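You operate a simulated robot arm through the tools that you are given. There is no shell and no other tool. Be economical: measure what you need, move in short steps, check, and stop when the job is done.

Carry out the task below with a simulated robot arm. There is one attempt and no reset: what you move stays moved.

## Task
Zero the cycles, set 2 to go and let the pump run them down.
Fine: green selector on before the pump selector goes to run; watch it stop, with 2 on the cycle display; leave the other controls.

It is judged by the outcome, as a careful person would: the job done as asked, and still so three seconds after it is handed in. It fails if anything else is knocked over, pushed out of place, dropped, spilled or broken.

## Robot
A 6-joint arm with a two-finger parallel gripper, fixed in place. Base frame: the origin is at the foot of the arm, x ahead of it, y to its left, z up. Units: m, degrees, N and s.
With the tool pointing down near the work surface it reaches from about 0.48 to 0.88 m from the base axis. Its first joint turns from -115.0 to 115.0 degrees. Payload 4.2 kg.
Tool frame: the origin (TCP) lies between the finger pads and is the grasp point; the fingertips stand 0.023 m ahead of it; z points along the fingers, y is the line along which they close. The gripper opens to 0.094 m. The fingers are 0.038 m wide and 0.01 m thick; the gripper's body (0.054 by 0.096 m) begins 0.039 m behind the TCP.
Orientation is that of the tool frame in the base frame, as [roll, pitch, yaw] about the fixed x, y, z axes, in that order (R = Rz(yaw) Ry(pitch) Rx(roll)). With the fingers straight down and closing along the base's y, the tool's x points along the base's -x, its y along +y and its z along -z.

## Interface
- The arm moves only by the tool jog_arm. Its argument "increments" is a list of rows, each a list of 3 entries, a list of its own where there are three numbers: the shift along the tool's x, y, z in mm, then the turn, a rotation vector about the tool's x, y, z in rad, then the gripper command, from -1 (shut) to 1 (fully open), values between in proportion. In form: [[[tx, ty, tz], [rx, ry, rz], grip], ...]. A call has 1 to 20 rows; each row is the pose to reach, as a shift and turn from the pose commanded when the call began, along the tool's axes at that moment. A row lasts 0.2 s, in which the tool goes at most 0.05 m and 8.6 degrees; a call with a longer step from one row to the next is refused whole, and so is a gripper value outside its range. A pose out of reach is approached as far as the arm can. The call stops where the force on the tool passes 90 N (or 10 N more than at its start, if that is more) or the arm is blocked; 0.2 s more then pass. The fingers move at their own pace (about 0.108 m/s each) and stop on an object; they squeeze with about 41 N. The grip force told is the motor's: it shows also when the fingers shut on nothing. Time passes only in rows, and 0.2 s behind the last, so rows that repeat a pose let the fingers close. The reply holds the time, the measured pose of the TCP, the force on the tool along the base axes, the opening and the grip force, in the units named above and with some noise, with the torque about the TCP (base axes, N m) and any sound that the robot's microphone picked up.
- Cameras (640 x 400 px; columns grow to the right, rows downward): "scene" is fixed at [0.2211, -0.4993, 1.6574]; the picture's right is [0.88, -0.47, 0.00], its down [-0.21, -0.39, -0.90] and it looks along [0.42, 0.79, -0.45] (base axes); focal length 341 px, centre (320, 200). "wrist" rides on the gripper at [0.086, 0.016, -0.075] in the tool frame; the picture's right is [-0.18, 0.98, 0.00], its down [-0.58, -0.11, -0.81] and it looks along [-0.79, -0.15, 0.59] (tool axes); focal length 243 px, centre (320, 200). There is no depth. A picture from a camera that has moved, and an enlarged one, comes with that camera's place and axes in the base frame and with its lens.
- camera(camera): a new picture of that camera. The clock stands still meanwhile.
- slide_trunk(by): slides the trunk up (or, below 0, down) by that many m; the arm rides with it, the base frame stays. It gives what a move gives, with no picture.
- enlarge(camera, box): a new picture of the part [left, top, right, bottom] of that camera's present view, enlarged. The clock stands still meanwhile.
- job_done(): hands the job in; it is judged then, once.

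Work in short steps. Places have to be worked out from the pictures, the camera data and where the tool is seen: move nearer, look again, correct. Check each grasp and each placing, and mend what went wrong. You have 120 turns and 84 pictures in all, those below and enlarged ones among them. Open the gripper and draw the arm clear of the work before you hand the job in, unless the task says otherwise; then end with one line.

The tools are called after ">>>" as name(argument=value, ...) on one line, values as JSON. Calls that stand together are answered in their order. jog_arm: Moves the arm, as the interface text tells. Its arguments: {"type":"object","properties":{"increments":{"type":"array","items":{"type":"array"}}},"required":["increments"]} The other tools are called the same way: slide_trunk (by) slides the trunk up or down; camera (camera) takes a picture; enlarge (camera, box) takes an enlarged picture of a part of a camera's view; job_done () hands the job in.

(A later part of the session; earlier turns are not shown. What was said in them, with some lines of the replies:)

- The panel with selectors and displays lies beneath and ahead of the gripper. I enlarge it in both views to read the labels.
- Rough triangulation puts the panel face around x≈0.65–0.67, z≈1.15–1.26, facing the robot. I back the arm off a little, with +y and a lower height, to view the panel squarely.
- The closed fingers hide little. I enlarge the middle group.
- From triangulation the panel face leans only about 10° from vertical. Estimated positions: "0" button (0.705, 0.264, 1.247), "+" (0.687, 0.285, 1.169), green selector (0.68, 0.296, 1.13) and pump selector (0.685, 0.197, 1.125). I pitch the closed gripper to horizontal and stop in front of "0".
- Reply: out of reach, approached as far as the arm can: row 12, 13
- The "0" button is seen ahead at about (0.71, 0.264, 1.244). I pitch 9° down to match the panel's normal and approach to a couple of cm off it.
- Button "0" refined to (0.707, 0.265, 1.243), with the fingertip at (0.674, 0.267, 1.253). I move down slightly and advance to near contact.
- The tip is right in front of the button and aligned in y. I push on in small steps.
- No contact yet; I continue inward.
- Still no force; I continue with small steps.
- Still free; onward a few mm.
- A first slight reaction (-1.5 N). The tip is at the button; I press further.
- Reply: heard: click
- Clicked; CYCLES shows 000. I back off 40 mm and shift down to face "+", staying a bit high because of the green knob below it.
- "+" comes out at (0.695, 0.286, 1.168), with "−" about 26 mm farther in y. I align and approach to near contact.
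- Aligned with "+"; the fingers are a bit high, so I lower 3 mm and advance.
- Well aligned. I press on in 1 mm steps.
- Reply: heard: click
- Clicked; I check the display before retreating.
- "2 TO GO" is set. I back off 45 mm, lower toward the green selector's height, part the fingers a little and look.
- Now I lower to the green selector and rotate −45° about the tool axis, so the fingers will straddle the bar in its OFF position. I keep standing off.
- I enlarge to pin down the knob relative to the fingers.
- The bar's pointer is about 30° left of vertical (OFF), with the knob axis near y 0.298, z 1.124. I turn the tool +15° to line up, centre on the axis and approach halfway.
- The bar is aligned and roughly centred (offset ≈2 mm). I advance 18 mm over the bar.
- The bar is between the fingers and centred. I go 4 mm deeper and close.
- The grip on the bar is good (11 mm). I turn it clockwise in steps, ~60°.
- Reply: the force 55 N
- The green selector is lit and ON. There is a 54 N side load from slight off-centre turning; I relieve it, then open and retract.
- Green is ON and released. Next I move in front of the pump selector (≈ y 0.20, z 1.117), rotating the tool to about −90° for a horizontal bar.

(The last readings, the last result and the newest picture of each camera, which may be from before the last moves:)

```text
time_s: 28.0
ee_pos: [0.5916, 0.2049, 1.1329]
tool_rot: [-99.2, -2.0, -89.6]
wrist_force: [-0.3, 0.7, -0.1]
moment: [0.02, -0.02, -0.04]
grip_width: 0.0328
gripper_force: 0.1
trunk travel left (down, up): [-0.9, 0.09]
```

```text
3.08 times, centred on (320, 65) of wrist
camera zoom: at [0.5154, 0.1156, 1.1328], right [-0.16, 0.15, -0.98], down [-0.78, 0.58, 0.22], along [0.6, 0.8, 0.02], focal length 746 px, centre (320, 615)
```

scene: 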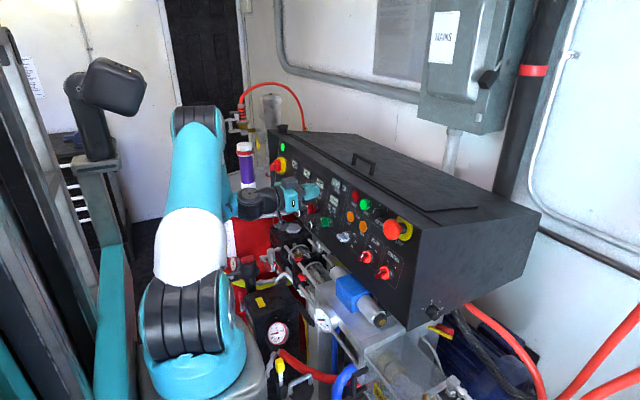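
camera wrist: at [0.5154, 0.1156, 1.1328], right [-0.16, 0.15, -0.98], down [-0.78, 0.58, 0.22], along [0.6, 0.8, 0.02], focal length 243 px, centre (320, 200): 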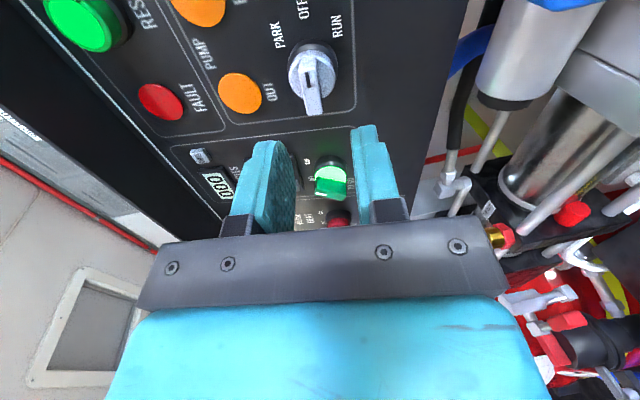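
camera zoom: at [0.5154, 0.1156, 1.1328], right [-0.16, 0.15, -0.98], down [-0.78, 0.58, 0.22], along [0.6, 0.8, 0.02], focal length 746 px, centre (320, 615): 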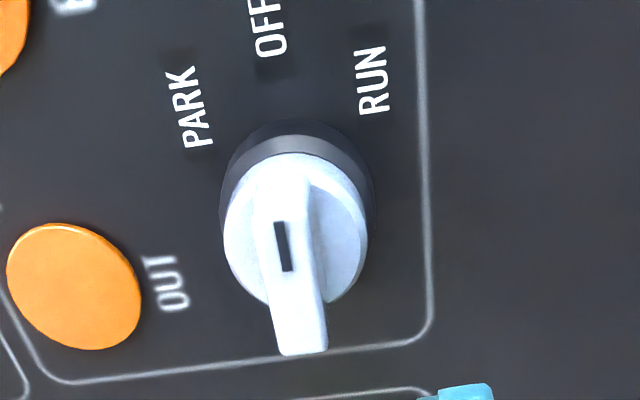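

The pump bar is horizontal with its mark at OFF; the axis is ≈9 mm to the right and 2 mm above the TCP line. I centre on it and advance 35 mm.

>>> jog_arm(increments=[[[5, -1, 0], [0, 0, 0], -0.3], [[9, -2, 10], [0, 0, 0], -0.3], [[9, -2, 20], [0, 0, 0], -0.3], [[9, -2, 32], [0, 0, 0], -0.3], [[9, -2, 32], [0, 0, 0], -0.3]])

>>> enlarge(camera="wrist", box=[220, 50, 420, 180])

>>> enlarge(camera="scene", box=[300, 190, 390, 280])

```text
time_s: 29.2
ee_pos: [0.6246, 0.1964, 1.1309]
tool_rot: [-99.4, -1.8, -89.7]
wrist_force: [0.1, 0.2, -0.3]
moment: [0.01, 0.0, 0.02]
grip_width: 0.0328
gripper_force: 0.0
trunk travel left (down, up): [-0.9, 0.09]
```

```text
3.08 times, centred on (320, 115) of wrist
camera zoom: at [0.5481, 0.1074, 1.1306], right [-0.16, 0.15, -0.98], down [-0.78, 0.58, 0.22], along [0.6, 0.8, 0.03], focal length 746 px, centre (320, 462)
```

zoom: 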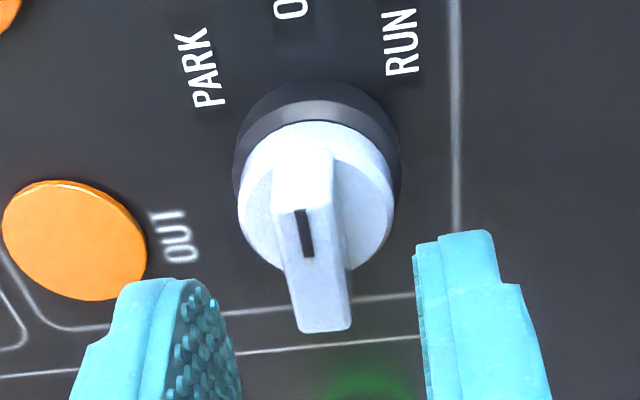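

```text
4.44 times, centred on (345, 235) of scene
camera zoom: at [0.2211, -0.4993, 1.6574], right [0.88, -0.47, 0.0], down [-0.21, -0.39, -0.9], along [0.42, 0.79, -0.45], focal length 1515 px, centre (209, 44)
```

zoom: 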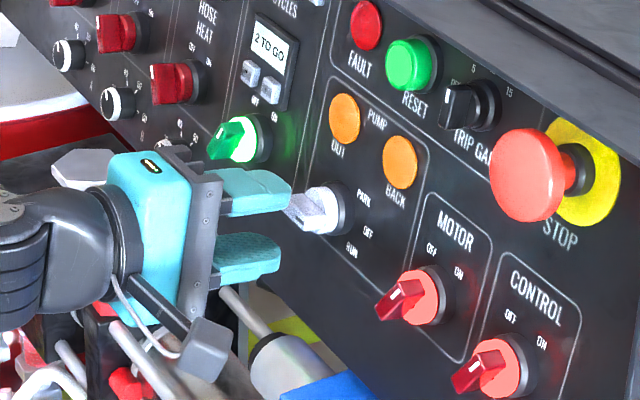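

The bar is now well centred (≈2 mm off), its outer face 12 mm ahead of the fingertips. I correct, advance 24 mm and look.

>>> jog_arm(increments=[[[-2, -1.5, 8], [0, 0, 0], -0.3], [[-2, -1.5, 16], [0, 0, 0], -0.3], [[-2, -1.5, 24], [0, 0, 0], -0.3], [[-2, -1.5, 24], [0, 0, 0], -0.3]])

>>> enlarge(camera="wrist", box=[220, 50, 420, 180])

```text
time_s: 30.2
ee_pos: [0.6479, 0.1988, 1.1294]
tool_rot: [-99.4, -1.9, -89.7]
wrist_force: [-0.4, 0.3, -0.6]
moment: [-0.02, -0.01, 0.01]
grip_width: 0.0326
gripper_force: 0.1
trunk travel left (down, up): [-0.9, 0.09]
```

```text
3.08 times, centred on (320, 115) of wrist
camera zoom: at [0.5721, 0.1097, 1.1278], right [-0.16, 0.15, -0.98], down [-0.78, 0.58, 0.22], along [0.6, 0.8, 0.03], focal length 746 px, centre (320, 462)
```

zoom: 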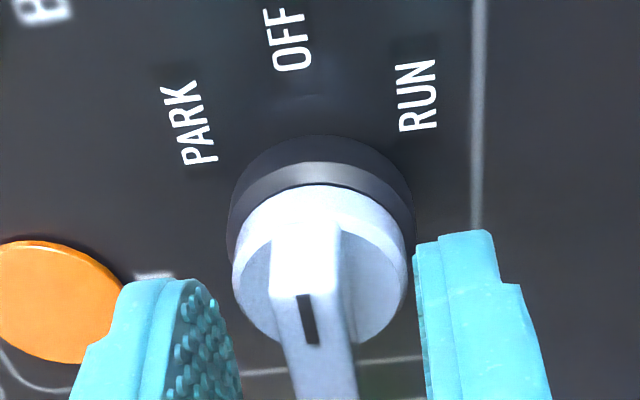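

The bar is centred between the fingers. I close on it.

>>> jog_arm(increments=[[[0, 0, 2], [0, 0, 0], -0.6], [[0, 0, 2], [0, 0, 0], -0.8], [[0, 0, 2], [0, 0, 0], -1], [[0, 0, 2], [0, 0, 0], -1]])

>>> enlarge(camera="wrist", box=[220, 50, 420, 180])

```text
time_s: 31.2
ee_pos: [0.6494, 0.1985, 1.1283]
tool_rot: [-99.3, -1.8, -89.6]
wrist_force: [-0.9, -0.8, 1.0]
moment: [0.0, 0.66, 0.03]
grip_width: 0.0112
gripper_force: 44.5
trunk travel left (down, up): [-0.9, 0.09]
```

```text
3.08 times, centred on (320, 115) of wrist
camera zoom: at [0.5737, 0.1096, 1.1277], right [-0.16, 0.15, -0.98], down [-0.78, 0.58, 0.22], along [0.6, 0.8, 0.03], focal length 746 px, centre (320, 462)
```

zoom: 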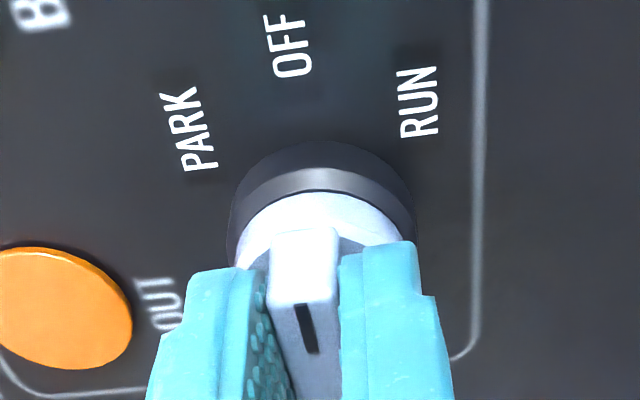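

Gripped. I turn it clockwise toward RUN, ~40°, and check.

>>> jog_arm(increments=[[[0, 0, 0], [0, 0, 0.12], -1], [[0, 0, 0], [0, 0, 0.24], -1], [[0, 0, 0], [0, 0, 0.36], -1], [[0, 0, 0], [0, 0, 0.48], -1], [[0, 0, 0], [0, 0, 0.6], -1], [[0, 0, 0], [0, 0, 0.7], -1]])

>>> enlarge(camera="wrist", box=[220, 50, 420, 180])

>>> enlarge(camera="scene", box=[290, 170, 390, 270])

```text
time_s: 32.6
ee_pos: [0.6489, 0.1978, 1.1287]
tool_rot: [-101.7, 37.8, -97.3]
wrist_force: [3.2, -2.2, 5.8]
moment: [-0.13, 1.24, -0.62]
grip_width: 0.0109
gripper_force: 45.0
trunk travel left (down, up): [-0.9, 0.09]
```

```text
3.08 times, centred on (320, 115) of wrist
camera zoom: at [0.5651, 0.1388, 1.0756], right [-0.11, 0.75, -0.65], down [-0.72, 0.39, 0.57], along [0.68, 0.53, 0.5], focal length 746 px, centre (320, 462)
```

zoom: 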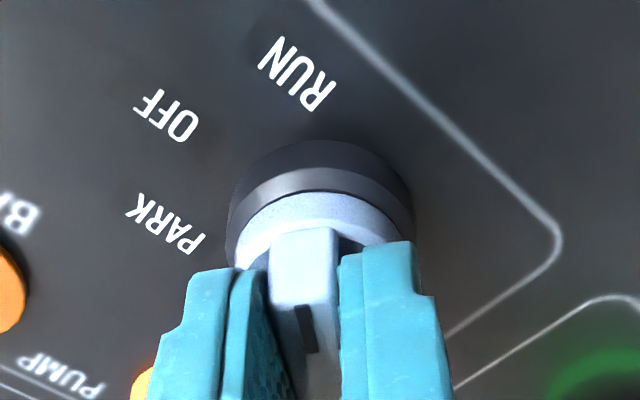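

```text
4.00 times, centred on (340, 220) of scene
camera zoom: at [0.2211, -0.4993, 1.6574], right [0.88, -0.47, 0.0], down [-0.21, -0.39, -0.9], along [0.42, 0.79, -0.45], focal length 1364 px, centre (240, 120)
```

zoom: 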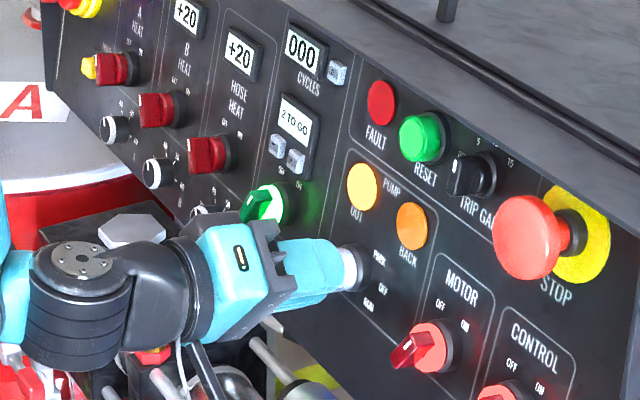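

The OUT lamp is lit: the pump is running. I add a small extra turn to seat it at RUN, then release and back away.

>>> jog_arm(increments=[[[0, 0, 0], [0, 0, 0.07], -1], [[0, 0, 0], [0, 0, 0.07], -0.3], [[0, 0, 0], [0, 0, 0.07], -0.3], [[0, 0, -20], [0, 0, 0.07], -0.3], [[0, 0, -50], [0, 0, 0.07], -0.3], [[0, 0, -60], [0, 0, 0.07], -0.3]])

>>> enlarge(camera="scene", box=[290, 170, 390, 270])

>>> camera(camera="wrist")

```text
time_s: 34.0
ee_pos: [0.59, 0.1985, 1.1378]
tool_rot: [-102.5, 41.6, -98.4]
wrist_force: [0.7, 0.4, 0.0]
moment: [0.01, -0.04, -0.03]
grip_width: 0.0329
gripper_force: 0.0
trunk travel left (down, up): [-0.9, 0.09]
```

```text
4.00 times, centred on (340, 220) of scene
camera zoom: at [0.2211, -0.4993, 1.6574], right [0.88, -0.47, 0.0], down [-0.21, -0.39, -0.9], along [0.42, 0.79, -0.45], focal length 1364 px, centre (240, 120)
```

zoom: 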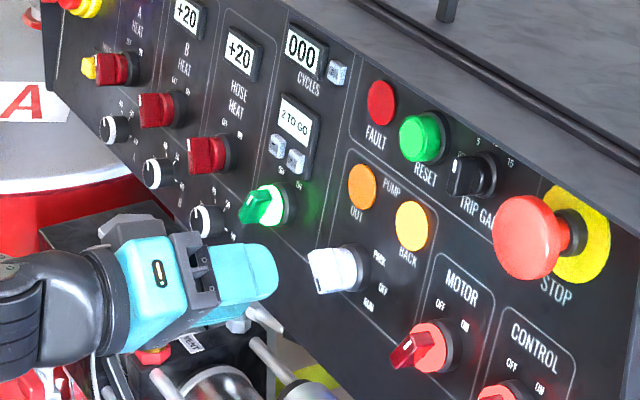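

```text
35 pictures are left
camera wrist: at [0.5052, 0.1443, 1.0811], right [-0.1, 0.8, -0.6], down [-0.72, 0.36, 0.6], along [0.69, 0.49, 0.54], focal length 243 px, centre (320, 200)
```

wrist: 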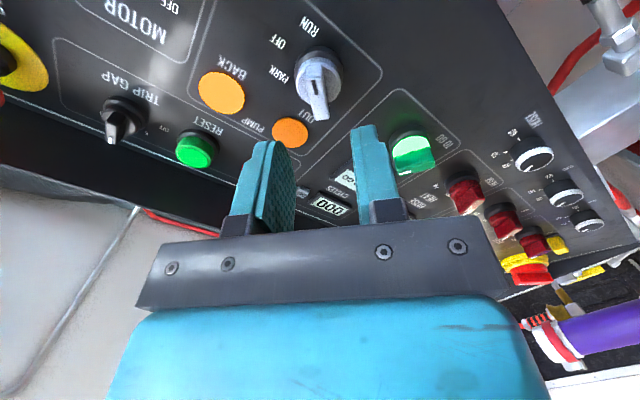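

Pumping is alternating (BACK now lit) with the selector at RUN and released. I draw the arm further back and let time pass.

>>> jog_arm(increments=[[[0, 0, -10], [0, 0, 0], -0.3], [[0, 0, -20], [0, 0, 0], -0.3], [[0, 0, -20], [0, 0, 0], -0.3], [[0, 0, -20], [0, 0, 0], -0.3], [[0, 0, -20], [0, 0, 0], -0.3], [[0, 0, -20], [0, 0, 0], -0.3], [[0, 0, -20], [0, 0, 0], -0.3], [[0, 0, -20], [0, 0, 0], -0.3], [[0, 0, -20], [0, 0, 0], -0.3], [[0, 0, -20], [0, 0, 0], -0.3]])

>>> enlarge(camera="scene", box=[290, 170, 390, 270])

```text
time_s: 36.2
ee_pos: [0.5711, 0.1991, 1.1418]
tool_rot: [-102.5, 41.5, -98.4]
wrist_force: [-0.3, 0.5, -0.4]
moment: [-0.01, -0.02, -0.01]
grip_width: 0.0327
gripper_force: 0.0
trunk travel left (down, up): [-0.9, 0.09]
```

```text
4.00 times, centred on (340, 220) of scene
camera zoom: at [0.2211, -0.4993, 1.6574], right [0.88, -0.47, 0.0], down [-0.21, -0.39, -0.9], along [0.42, 0.79, -0.45], focal length 1364 px, centre (240, 120)
```

zoom: 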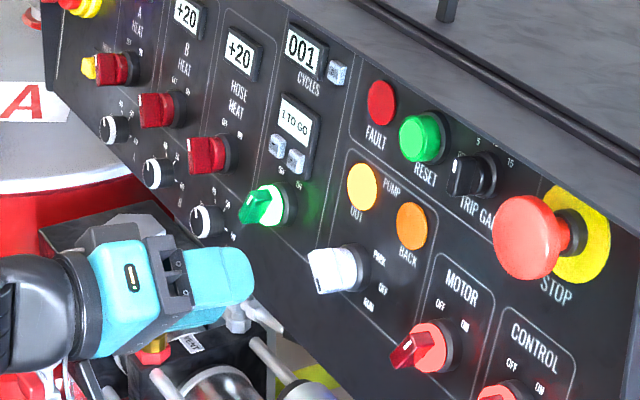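

Cycle 1 is counted, 1 to go. I keep waiting with the arm held still.

>>> jog_arm(increments=[[[0, 0, 0], [0, 0, 0], -0.3], [[0, 0, 0], [0, 0, 0], -0.3], [[0, 0, 0], [0, 0, 0], -0.3], [[0, 0, 0], [0, 0, 0], 0], [[0, 0, 0], [0, 0, 0], 0.3], [[0, 0, 0], [0, 0, 0], 0.6], [[0, 0, 0], [0, 0, 0], 1], [[0, 0, 0], [0, 0, 0], 1], [[0, 0, 0], [0, 0, 0], 1], [[0, 0, 0], [0, 0, 0], 1], [[0, 0, 0], [0, 0, 0], 1], [[0, 0, 0], [0, 0, 0], 1], [[0, 0, 0], [0, 0, 0], 1], [[0, 0, 0], [0, 0, 0], 1], [[0, 0, 0], [0, 0, 0], 1], [[0, 0, 0], [0, 0, 0], 1], [[0, 0, 0], [0, 0, 0], 1], [[0, 0, 0], [0, 0, 0], 1]])

>>> enlarge(camera="scene", box=[290, 170, 390, 270])

```text
time_s: 40.0
ee_pos: [0.5719, 0.199, 1.1405]
tool_rot: [-102.6, 41.6, -98.5]
wrist_force: [0.7, 0.5, -0.8]
moment: [0.0, -0.02, 0.0]
grip_width: 0.0942
gripper_force: 0.1
trunk travel left (down, up): [-0.9, 0.09]
```

```text
4.00 times, centred on (340, 220) of scene
camera zoom: at [0.2211, -0.4993, 1.6574], right [0.88, -0.47, 0.0], down [-0.21, -0.39, -0.9], along [0.42, 0.79, -0.45], focal length 1364 px, centre (240, 120)
```

zoom: 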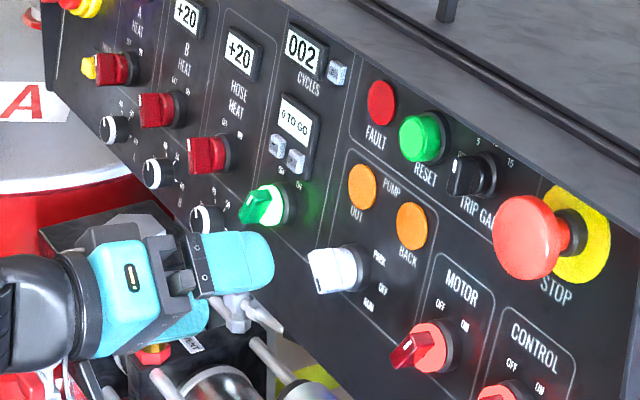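

The display shows 002 and the lamps are off. I draw the arm up and clear, parallel to the panel, then confirm it stays stopped.

>>> jog_arm(increments=[[[-12, -13, 0], [0, 0, 0], 1], [[-25, -27, 0], [0, 0, 0], 1], [[-38, -42, 0], [0, 0, 0], 1], [[-52, -57, 0], [0, 0, 0], 1], [[-67, -74, 0], [0, 0, 0], 1], [[-80, -88, 0], [0, 0, 0], 1], [[-100, -110, 0], [0, 0, 0], 1], [[-100, -110, 0], [0, 0, 0], 1], [[-100, -110, 0], [0, 0, 0], 1], [[-100, -110, 0], [0, 0, 0], 1], [[-100, -110, 0], [0, 0, 0], 1], [[-100, -110, 0], [0, 0, 0], 1], [[-100, -110, 0], [0, 0, 0], 1], [[-100, -110, 0], [0, 0, 0], 1]])

>>> enlarge(camera="scene", box=[300, 165, 370, 235])

>>> camera(camera="scene")

```text
time_s: 43.0
ee_pos: [0.5946, 0.1987, 1.2877]
tool_rot: [-102.5, 41.6, -98.4]
wrist_force: [0.3, 0.3, -0.6]
moment: [-0.01, -0.04, 0.0]
grip_width: 0.0941
gripper_force: 0.2
trunk travel left (down, up): [-0.9, 0.09]
```

```text
5.71 times, centred on (335, 200) of scene
camera zoom: at [0.2211, -0.4993, 1.6574], right [0.88, -0.47, 0.0], down [-0.21, -0.39, -0.9], along [0.42, 0.79, -0.45], focal length 1948 px, centre (234, 200)
```

zoom: 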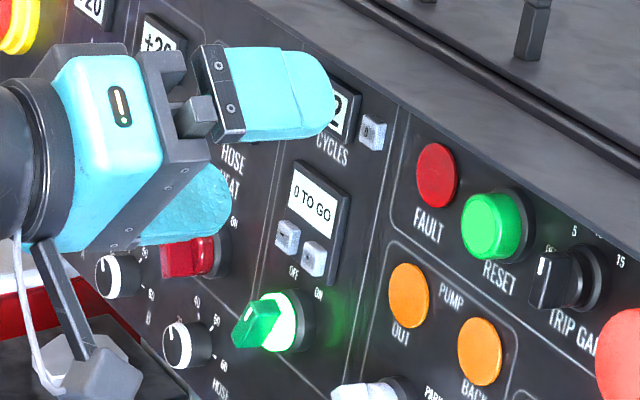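

```text
31 pictures are left
```

scene: 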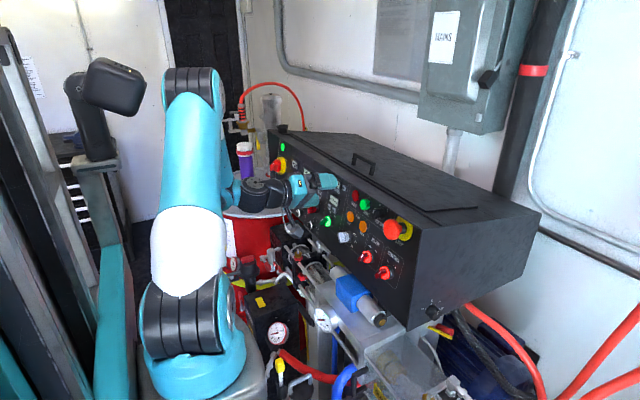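

It shows 0 TO GO with the lamps off. I lift a bit more so the arm is clear of the panel and the cycle display can be read once more.

>>> jog_arm(increments=[[[-15, -17, -10], [0, 0, 0], 1], [[-30, -34, -20], [0, 0, 0], 1], [[-45, -51, -30], [0, 0, 0], 1], [[-60, -68, -40], [0, 0, 0], 1], [[-75, -85, -40], [0, 0, 0], 1], [[-75, -85, -40], [0, 0, 0], 1]])

>>> enlarge(camera="scene", box=[290, 160, 400, 270])

```text
time_s: 44.4
ee_pos: [0.5738, 0.1963, 1.4066]
tool_rot: [-102.6, 41.6, -98.5]
wrist_force: [0.0, 0.5, -0.6]
moment: [0.02, 0.01, -0.01]
grip_width: 0.0939
gripper_force: 0.1
trunk travel left (down, up): [-0.9, 0.09]
```

```text
3.64 times, centred on (345, 215) of scene
camera zoom: at [0.2211, -0.4993, 1.6574], right [0.88, -0.47, 0.0], down [-0.21, -0.39, -0.9], along [0.42, 0.79, -0.45], focal length 1240 px, centre (229, 146)
```

zoom: 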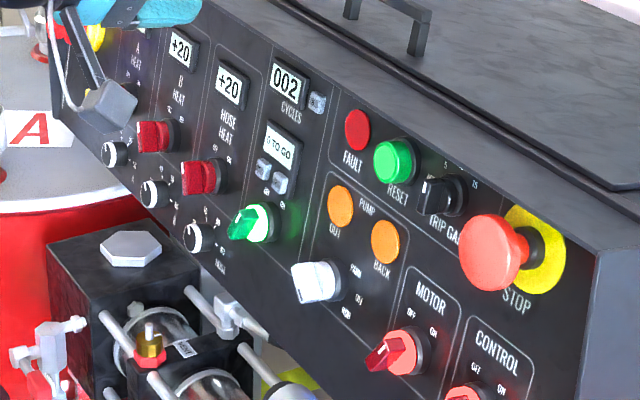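

The cycle display holds at 002, both pump lamps are off, and the arm is clear. I hand in.

>>> job_done()

```text
The job is handed in.
```

The job is done: I zeroed the cycles, set 2 to go, turned the green selector on and then the pump selector to run. The pump ran both cycles and stopped by itself, with 002 on the cycle display and 0 to go. I left the other controls alone.
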